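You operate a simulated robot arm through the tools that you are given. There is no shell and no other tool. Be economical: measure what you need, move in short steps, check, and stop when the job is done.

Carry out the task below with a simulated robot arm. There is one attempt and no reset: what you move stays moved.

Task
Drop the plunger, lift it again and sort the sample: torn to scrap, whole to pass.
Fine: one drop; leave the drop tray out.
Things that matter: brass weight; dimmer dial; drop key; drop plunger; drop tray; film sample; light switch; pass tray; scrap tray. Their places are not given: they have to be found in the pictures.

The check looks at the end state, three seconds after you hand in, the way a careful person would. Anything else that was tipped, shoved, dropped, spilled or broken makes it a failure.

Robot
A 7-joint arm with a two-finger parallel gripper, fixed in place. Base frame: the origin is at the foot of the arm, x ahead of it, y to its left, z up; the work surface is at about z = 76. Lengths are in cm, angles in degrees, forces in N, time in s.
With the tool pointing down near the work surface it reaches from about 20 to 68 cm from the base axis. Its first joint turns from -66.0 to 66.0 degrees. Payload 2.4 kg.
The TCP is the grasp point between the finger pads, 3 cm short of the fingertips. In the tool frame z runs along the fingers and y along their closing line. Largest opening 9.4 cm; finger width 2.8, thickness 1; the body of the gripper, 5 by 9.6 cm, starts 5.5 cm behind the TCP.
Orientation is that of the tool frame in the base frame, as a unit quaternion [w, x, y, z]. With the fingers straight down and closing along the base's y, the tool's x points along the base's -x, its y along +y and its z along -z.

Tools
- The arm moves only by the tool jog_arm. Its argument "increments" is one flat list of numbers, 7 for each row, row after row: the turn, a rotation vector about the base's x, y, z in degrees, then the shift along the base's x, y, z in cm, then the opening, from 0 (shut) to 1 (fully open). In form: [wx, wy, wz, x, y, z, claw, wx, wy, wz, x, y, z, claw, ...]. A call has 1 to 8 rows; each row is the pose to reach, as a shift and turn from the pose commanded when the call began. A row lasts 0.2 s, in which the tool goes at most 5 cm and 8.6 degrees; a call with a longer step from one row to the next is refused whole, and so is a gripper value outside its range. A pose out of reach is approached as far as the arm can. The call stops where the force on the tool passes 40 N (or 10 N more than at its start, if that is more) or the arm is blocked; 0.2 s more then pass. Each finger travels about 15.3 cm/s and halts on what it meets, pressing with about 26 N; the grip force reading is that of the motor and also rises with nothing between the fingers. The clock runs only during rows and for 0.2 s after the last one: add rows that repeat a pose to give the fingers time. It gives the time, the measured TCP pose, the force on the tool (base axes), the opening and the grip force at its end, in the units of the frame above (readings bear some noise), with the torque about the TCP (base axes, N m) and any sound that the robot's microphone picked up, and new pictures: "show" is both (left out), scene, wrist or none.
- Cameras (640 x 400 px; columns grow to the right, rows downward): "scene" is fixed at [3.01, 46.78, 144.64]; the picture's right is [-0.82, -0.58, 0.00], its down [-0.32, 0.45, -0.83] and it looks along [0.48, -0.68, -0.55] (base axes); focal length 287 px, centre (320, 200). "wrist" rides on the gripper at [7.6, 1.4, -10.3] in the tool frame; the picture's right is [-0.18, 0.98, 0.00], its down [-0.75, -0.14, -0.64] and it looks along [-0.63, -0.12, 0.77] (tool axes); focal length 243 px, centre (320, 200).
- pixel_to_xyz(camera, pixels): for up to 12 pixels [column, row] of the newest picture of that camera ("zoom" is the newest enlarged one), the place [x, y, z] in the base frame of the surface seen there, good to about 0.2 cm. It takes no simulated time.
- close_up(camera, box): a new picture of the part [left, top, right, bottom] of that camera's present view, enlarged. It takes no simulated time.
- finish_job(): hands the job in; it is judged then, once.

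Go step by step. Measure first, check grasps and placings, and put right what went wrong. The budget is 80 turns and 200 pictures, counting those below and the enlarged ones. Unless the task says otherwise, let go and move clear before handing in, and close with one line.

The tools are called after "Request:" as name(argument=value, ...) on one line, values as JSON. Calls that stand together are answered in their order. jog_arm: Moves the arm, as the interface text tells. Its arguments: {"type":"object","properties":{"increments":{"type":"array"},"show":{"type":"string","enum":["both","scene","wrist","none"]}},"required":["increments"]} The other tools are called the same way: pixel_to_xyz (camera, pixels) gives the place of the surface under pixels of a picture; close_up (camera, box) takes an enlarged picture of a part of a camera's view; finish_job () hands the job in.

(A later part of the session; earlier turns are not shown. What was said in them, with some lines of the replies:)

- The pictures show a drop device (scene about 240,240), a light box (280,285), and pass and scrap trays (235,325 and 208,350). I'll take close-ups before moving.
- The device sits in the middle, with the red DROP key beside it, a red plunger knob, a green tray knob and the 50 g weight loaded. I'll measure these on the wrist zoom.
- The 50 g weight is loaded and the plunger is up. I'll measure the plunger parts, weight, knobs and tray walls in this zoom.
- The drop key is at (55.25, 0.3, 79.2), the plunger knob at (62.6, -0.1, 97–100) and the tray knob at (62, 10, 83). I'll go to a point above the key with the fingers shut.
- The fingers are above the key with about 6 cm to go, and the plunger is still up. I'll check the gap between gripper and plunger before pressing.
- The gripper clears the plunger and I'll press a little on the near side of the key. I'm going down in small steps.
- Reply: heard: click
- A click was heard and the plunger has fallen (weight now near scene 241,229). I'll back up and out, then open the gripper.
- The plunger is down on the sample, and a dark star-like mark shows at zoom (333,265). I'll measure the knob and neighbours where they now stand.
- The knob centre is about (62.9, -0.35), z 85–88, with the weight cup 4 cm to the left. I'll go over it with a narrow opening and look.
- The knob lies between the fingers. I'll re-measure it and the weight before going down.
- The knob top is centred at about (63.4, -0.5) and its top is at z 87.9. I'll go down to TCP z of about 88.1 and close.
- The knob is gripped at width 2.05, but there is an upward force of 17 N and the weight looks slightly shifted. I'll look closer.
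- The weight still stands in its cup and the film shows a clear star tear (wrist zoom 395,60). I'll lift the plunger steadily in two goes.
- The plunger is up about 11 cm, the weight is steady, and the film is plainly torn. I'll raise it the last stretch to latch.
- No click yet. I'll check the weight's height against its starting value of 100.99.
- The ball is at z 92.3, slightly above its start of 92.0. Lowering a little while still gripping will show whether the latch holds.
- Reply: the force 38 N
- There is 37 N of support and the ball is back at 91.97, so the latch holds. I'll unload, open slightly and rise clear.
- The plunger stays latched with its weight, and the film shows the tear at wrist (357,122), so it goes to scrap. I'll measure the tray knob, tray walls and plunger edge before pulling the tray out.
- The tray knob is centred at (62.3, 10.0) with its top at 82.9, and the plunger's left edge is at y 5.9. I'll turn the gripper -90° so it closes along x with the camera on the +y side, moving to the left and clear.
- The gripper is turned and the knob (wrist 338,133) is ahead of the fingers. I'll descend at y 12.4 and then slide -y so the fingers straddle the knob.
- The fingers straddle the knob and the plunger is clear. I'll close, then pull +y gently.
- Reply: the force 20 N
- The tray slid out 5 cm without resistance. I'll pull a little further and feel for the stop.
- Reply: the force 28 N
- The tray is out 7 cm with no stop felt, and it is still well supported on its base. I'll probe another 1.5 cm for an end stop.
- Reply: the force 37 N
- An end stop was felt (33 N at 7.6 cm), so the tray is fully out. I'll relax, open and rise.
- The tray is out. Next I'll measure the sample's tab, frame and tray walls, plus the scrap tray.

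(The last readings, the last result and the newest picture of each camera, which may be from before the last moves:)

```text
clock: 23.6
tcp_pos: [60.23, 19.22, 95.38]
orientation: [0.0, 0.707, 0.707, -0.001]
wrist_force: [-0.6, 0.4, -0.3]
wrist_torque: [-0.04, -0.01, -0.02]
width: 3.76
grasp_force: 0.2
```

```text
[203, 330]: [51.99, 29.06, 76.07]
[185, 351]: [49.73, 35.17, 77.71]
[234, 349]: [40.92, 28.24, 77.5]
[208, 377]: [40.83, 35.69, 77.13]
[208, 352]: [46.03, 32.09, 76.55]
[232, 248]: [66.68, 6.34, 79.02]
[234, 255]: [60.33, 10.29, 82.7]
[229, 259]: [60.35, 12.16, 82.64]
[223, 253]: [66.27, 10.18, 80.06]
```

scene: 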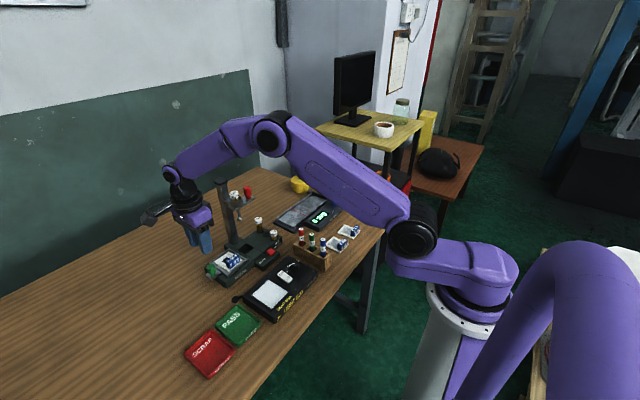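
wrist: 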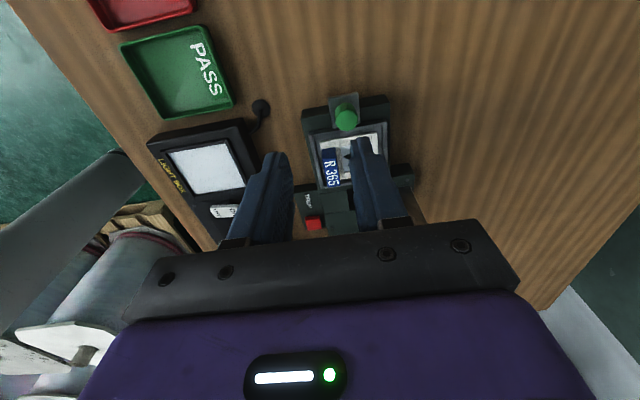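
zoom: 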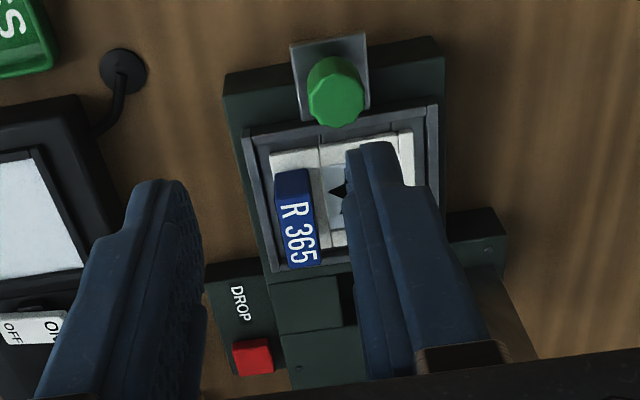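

The tab is centred at (60.0, 11.7), z 80.2–82.65. I'll go down over it with tips just above the frame.

Request:
jog_arm(increments=[0, 0, 0, -0.2, -4, -2, 0.4, 0, 0, 0, -0.2, -7.5, -4, 0.4, 0, 0, 0, -0.2, -7.5, -7.5, 0.4, 0, 0, 0, -0.2, -7.5, -10, 0.4, 0, 0, 0, -0.2, -7.5, -11.4, 0.4, 0, 0, 0, -0.2, -7.5, -11.7, 0.4, 0, 0, 0, -0.2, -7.5, -11.7, 0.4])

Request:
close_up(camera="scene", box=[190, 200, 270, 290])

Request:
close_up(camera="wrist", box=[230, 100, 430, 240])

```text
clock: 25.2
tcp_pos: [60.29, 11.78, 83.67]
orientation: [0.0, 0.707, 0.707, 0.0]
wrist_force: [-0.2, 0.0, -0.3]
wrist_torque: [0.02, -0.02, -0.01]
width: 3.76
grasp_force: 0.0
```

scene: 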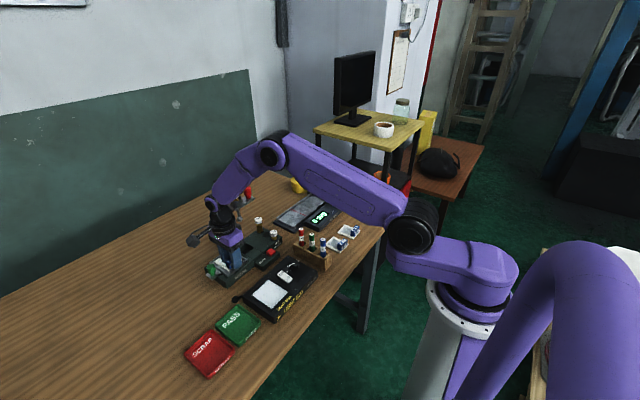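
wrist: 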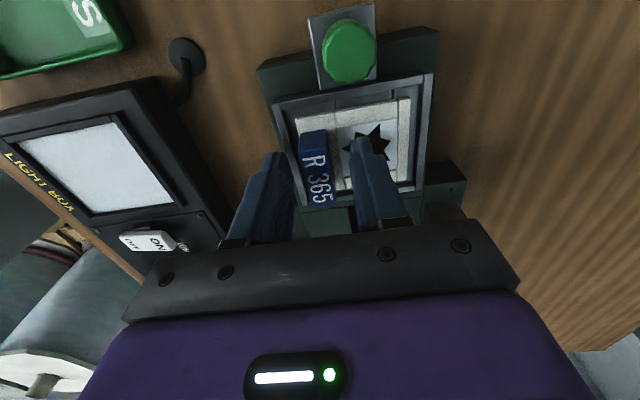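

```text
4.44 times, centred on (230, 245) of scene
```

zoom: 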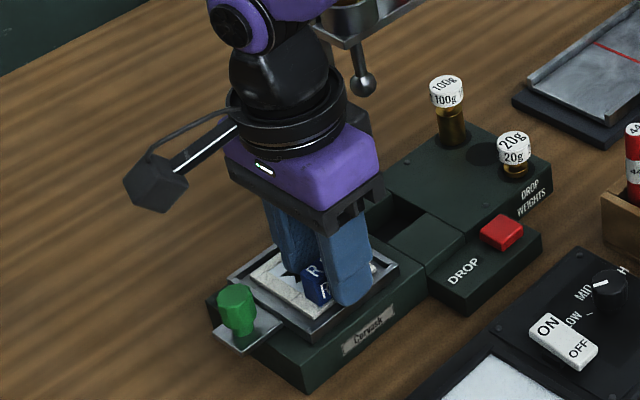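

```text
2.86 times, centred on (330, 170) of wrist
```

zoom: 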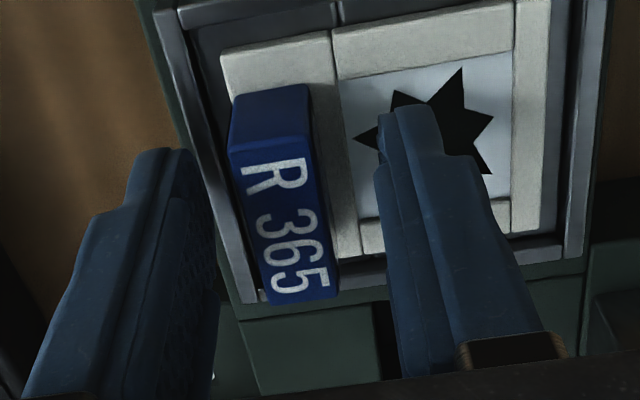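

The tab sits between the fingers, so I'll shift slightly, close and lift straight up.

Request:
jog_arm(increments=[0, 0, 0, -0.2, 0, 0, 0.4, 0, 0, 0, -0.2, 0, 0, 0, 0, 0, 0, -0.2, 0, 0, 0, 0, 0, 0, -0.2, 0, 1, 0, 0, 0, 0, -0.2, 0, 3, 0, 0, 0, 0, -0.2, 1, 6, 0, 0, 0, 0, -0.2, 2, 9, 0, 0, 0, 0, -0.2, 3, 12, 0])

Request:
close_up(camera="scene", box=[190, 190, 270, 290])

```text
clock: 27.0
tcp_pos: [59.92, 14.66, 95.81]
orientation: [-0.001, 0.707, 0.707, -0.001]
wrist_force: [-0.9, -0.3, 0.5]
wrist_torque: [0.02, 0.01, -0.02]
width: 1.46
grasp_force: 26.4
```

scene: 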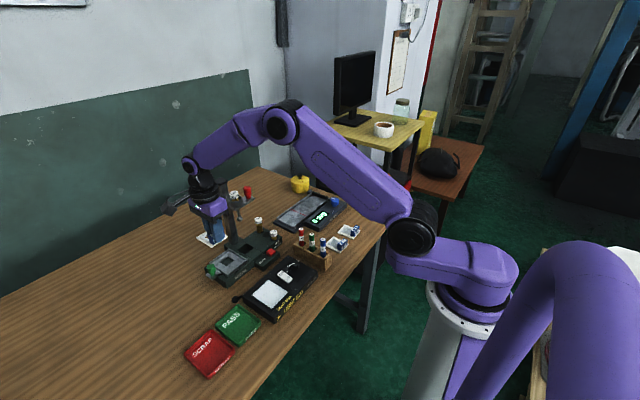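
wrist: 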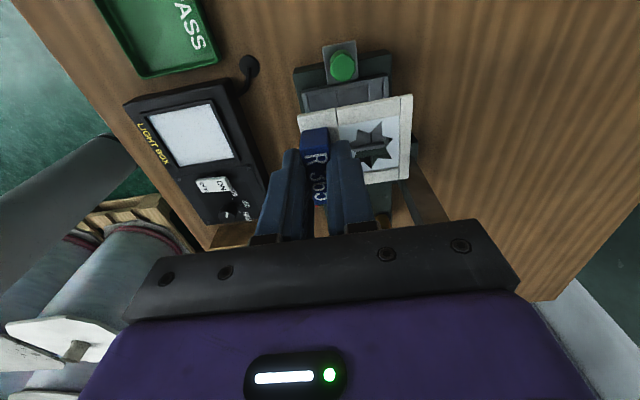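

```text
4.00 times, centred on (230, 240) of scene
```

zoom: 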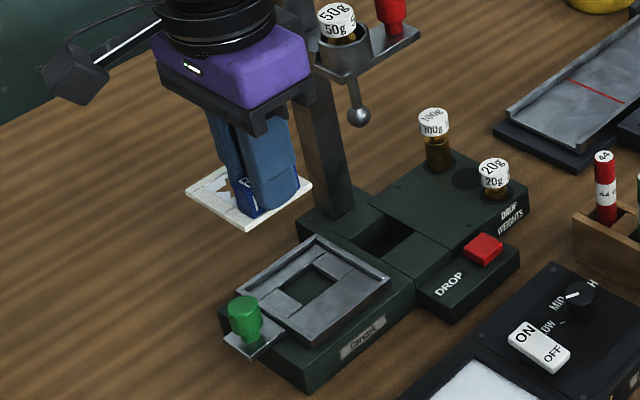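

The sample is held and the tear is see-through. I'll measure the sample outline and the scrap tray's rim.

Request:
pixel_to_xyz(camera="wrist", pixels=[[302, 117], [410, 98], [406, 178], [340, 110], [315, 135]])

Request:
close_up(camera="scene", box=[170, 300, 260, 390])

```text
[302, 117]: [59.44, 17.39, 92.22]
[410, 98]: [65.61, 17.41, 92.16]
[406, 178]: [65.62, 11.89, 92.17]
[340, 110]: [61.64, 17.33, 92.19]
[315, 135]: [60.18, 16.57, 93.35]
```

```text
4.44 times, centred on (215, 345) of scene
```

zoom: 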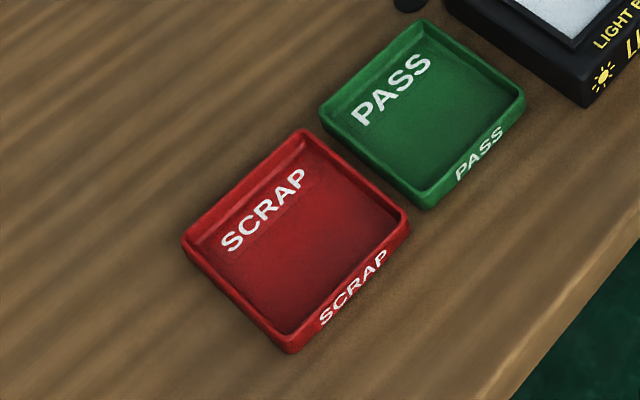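

Request:
pixel_to_xyz(camera="zoom", pixels=[[305, 131], [186, 241], [406, 217], [289, 345], [300, 150], [200, 243], [390, 217], [290, 328], [295, 235], [250, 290], [350, 175]])

```text
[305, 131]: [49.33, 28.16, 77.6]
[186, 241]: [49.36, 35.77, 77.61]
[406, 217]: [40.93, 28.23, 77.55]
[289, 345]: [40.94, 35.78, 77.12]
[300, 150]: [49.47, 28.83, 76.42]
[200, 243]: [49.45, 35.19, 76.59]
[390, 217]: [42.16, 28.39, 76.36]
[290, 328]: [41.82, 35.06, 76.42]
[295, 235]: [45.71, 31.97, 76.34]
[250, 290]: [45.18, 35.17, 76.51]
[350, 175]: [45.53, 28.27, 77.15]
```

The scrap tray's inner floor is about x 41.6–49.4, y 28.4–35.4, and the sample spans TCP x -0.5..+5.7 and y ±2.8. I'll carry it to TCP (43.2, 32.0) above the tray.

Request:
jog_arm(increments=[0, 0, 0, -2.4, 2.5, 0, 0, 0, 0, 0, -4.8, 5, 0, 0, 0, 0, 0, -7.2, 7.5, 0, 0, 0, 0, 0, -9.6, 10, -1, 0, 0, 0, 0, -12, 12.5, -3, 0, 0, 0, 0, -14.4, 15, -5, 0, 0, 0, 0, -16.7, 17.35, -7, 0, 0, 0, 0, -16.7, 17.35, -9, 0])

Request:
close_up(camera="scene", box=[160, 270, 280, 390])

```text
clock: 28.8
tcp_pos: [43.29, 32.13, 86.85]
orientation: [0.001, 0.707, 0.707, 0.0]
wrist_force: [-0.1, -0.3, -0.1]
wrist_torque: [-0.02, 0.0, -0.01]
width: 1.5
grasp_force: 26.2
```

scene: 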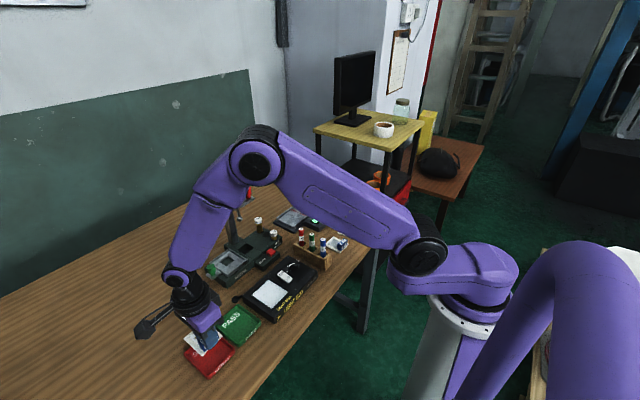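
wrist: 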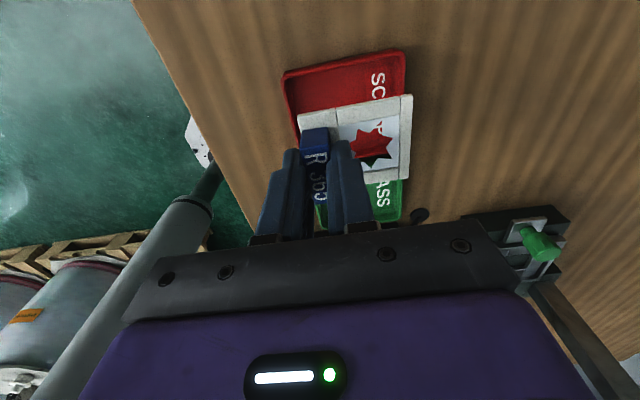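

```text
3.33 times, centred on (220, 330) of scene
```

zoom: 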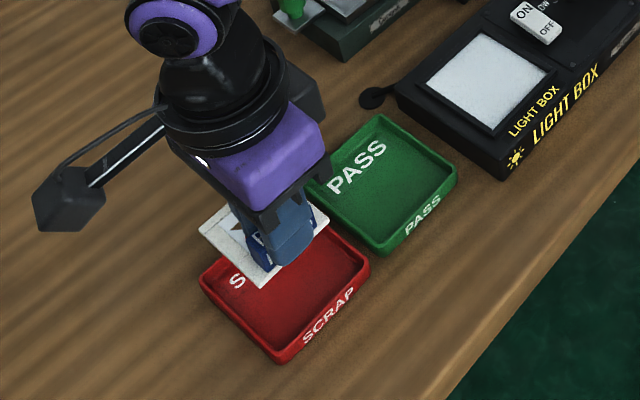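

The sample is above the scrap tray. I'll lower it to about 1.5 cm above the floor and check its fit.

Request:
jog_arm(increments=[0, 0, 0, -0.05, -0.1, -2, 0, 0, 0, 0, -0.05, -0.1, -4, 0, 0, 0, 0, -0.05, -0.1, -5, 0, 0, 0, 0, -0.05, -0.1, -5, 0])

Request:
close_up(camera="scene", box=[170, 300, 260, 390])

Request:
close_up(camera="wrist", box=[240, 60, 440, 220])

```text
clock: 29.8
tcp_pos: [43.19, 31.97, 81.99]
orientation: [0.001, 0.707, 0.707, 0.0]
wrist_force: [0.2, -0.3, 0.0]
wrist_torque: [-0.01, 0.01, -0.01]
width: 1.5
grasp_force: 26.1
```

scene: 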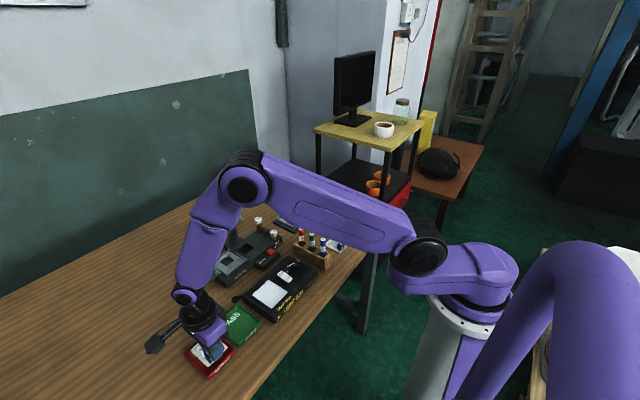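
wrist: 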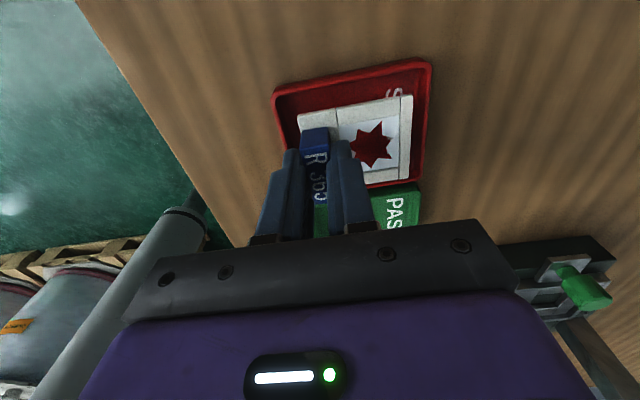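

```text
4.44 times, centred on (215, 345) of scene
```

zoom: 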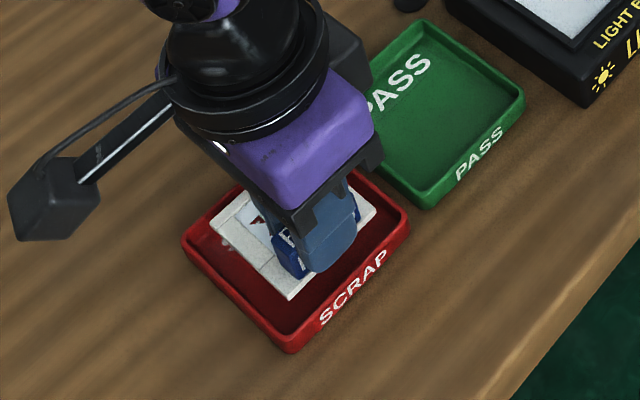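

```text
2.50 times, centred on (340, 140) of wrist
```

zoom: 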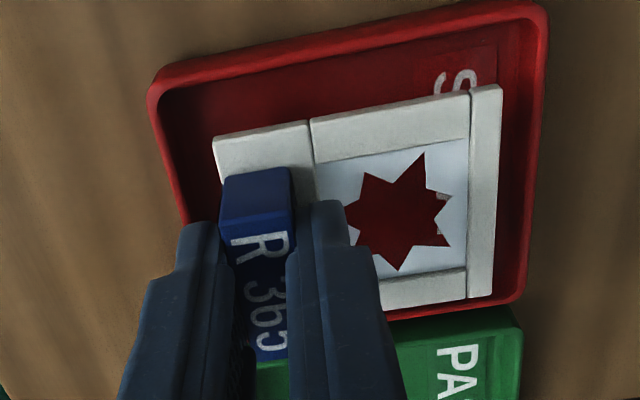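

The sample fits inside the rim. I'll lower to just above the floor, open narrowly and rise.

Request:
jog_arm(increments=[0, 0, 0, 0, 0, -0.7, 0, 0, 0, 0, 0, 0, -1.25, 0, 0, 0, 0, 0, 0, -1.25, 0, 0, 0, 0, 0, 0, -1.25, 0.24, 0, 0, 0, 0, 0, -1.25, 0.24, 0, 0, 0, 0, 0, 1, 0.24, 0, 0, 0, 0, 0, 4, 0.24, 0, 0, 0, 0, 0, 8, 0.24])

Request:
close_up(camera="scene", box=[170, 300, 260, 390])

Request:
close_up(camera="wrist", box=[240, 60, 440, 220])

```text
clock: 31.6
tcp_pos: [43.02, 31.88, 89.9]
orientation: [0.0, 0.707, 0.707, 0.0]
wrist_force: [0.8, -0.6, 0.2]
wrist_torque: [0.0, 0.0, 0.0]
width: 2.28
grasp_force: 0.1
```

scene: 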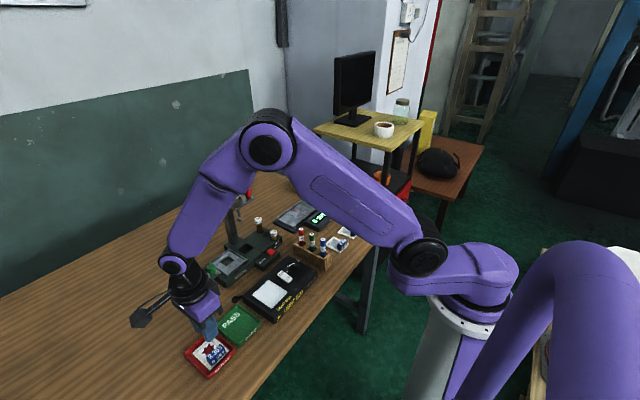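
wrist: 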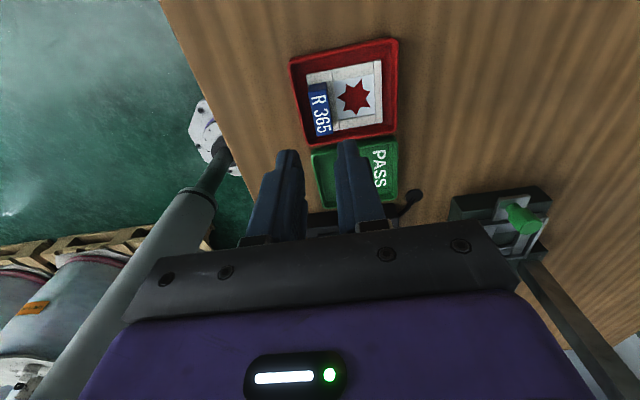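

```text
4.44 times, centred on (215, 345) of scene
```

zoom: 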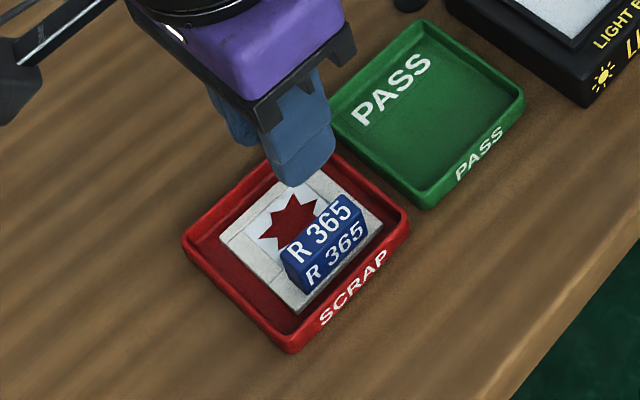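

```text
2.50 times, centred on (340, 140) of wrist
```

zoom: 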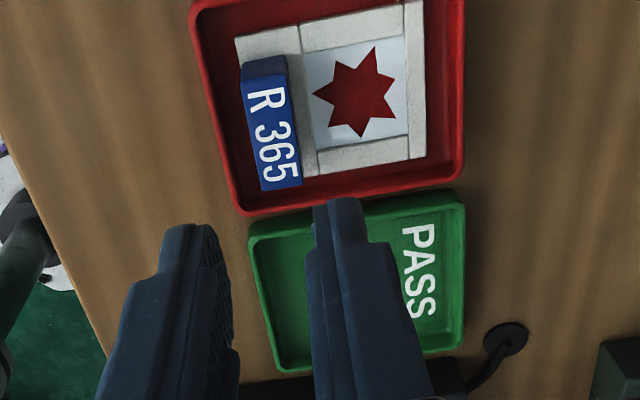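

The sample lies flat in the scrap tray. I'll move up clear and do a last check of the drop device.

Request:
jog_arm(increments=[0, 0, 0, -1, 0, 4, 0.24, 0, 0, 0, -3, 0, 8, 0.24, 0, 0, 0, -5, 0, 12, 0.24, 0, 0, 0, -7, 0, 15, 0.24, 0, 0, 0, -7, 0, 15, 0.24], show="scene")

Request:
close_up(camera="scene", box=[190, 170, 350, 290])

```text
clock: 32.8
tcp_pos: [36.3, 31.96, 104.92]
orientation: [-0.001, 0.707, 0.707, 0.0]
wrist_force: [0.1, 0.0, -0.1]
wrist_torque: [-0.01, -0.02, 0.02]
width: 2.26
grasp_force: 0.1
```

scene: 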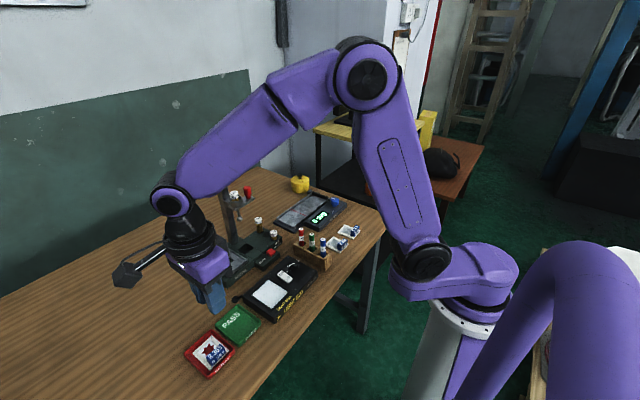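

```text
3.33 times, centred on (270, 230) of scene
```

zoom: 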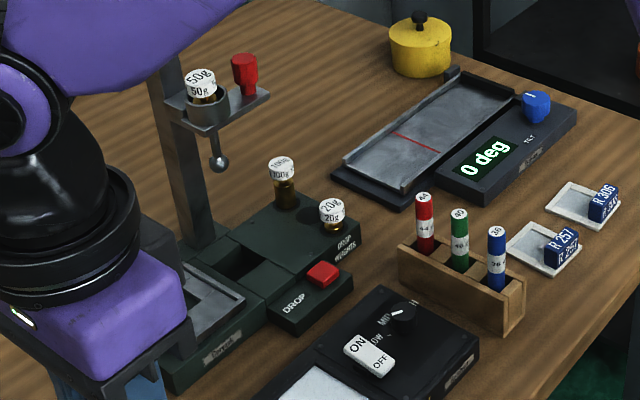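

The plunger is up with its weight, the drop tray is out, the torn sample lies in scrap, and everything else looks undisturbed. I'm handing in.

Request:
finish_job()

```text
The job is handed in.
```

I dropped the plunger once and lifted it back onto its latch. The film sample (R 365) tore, so it is in the scrap tray, and the drop tray is left out.
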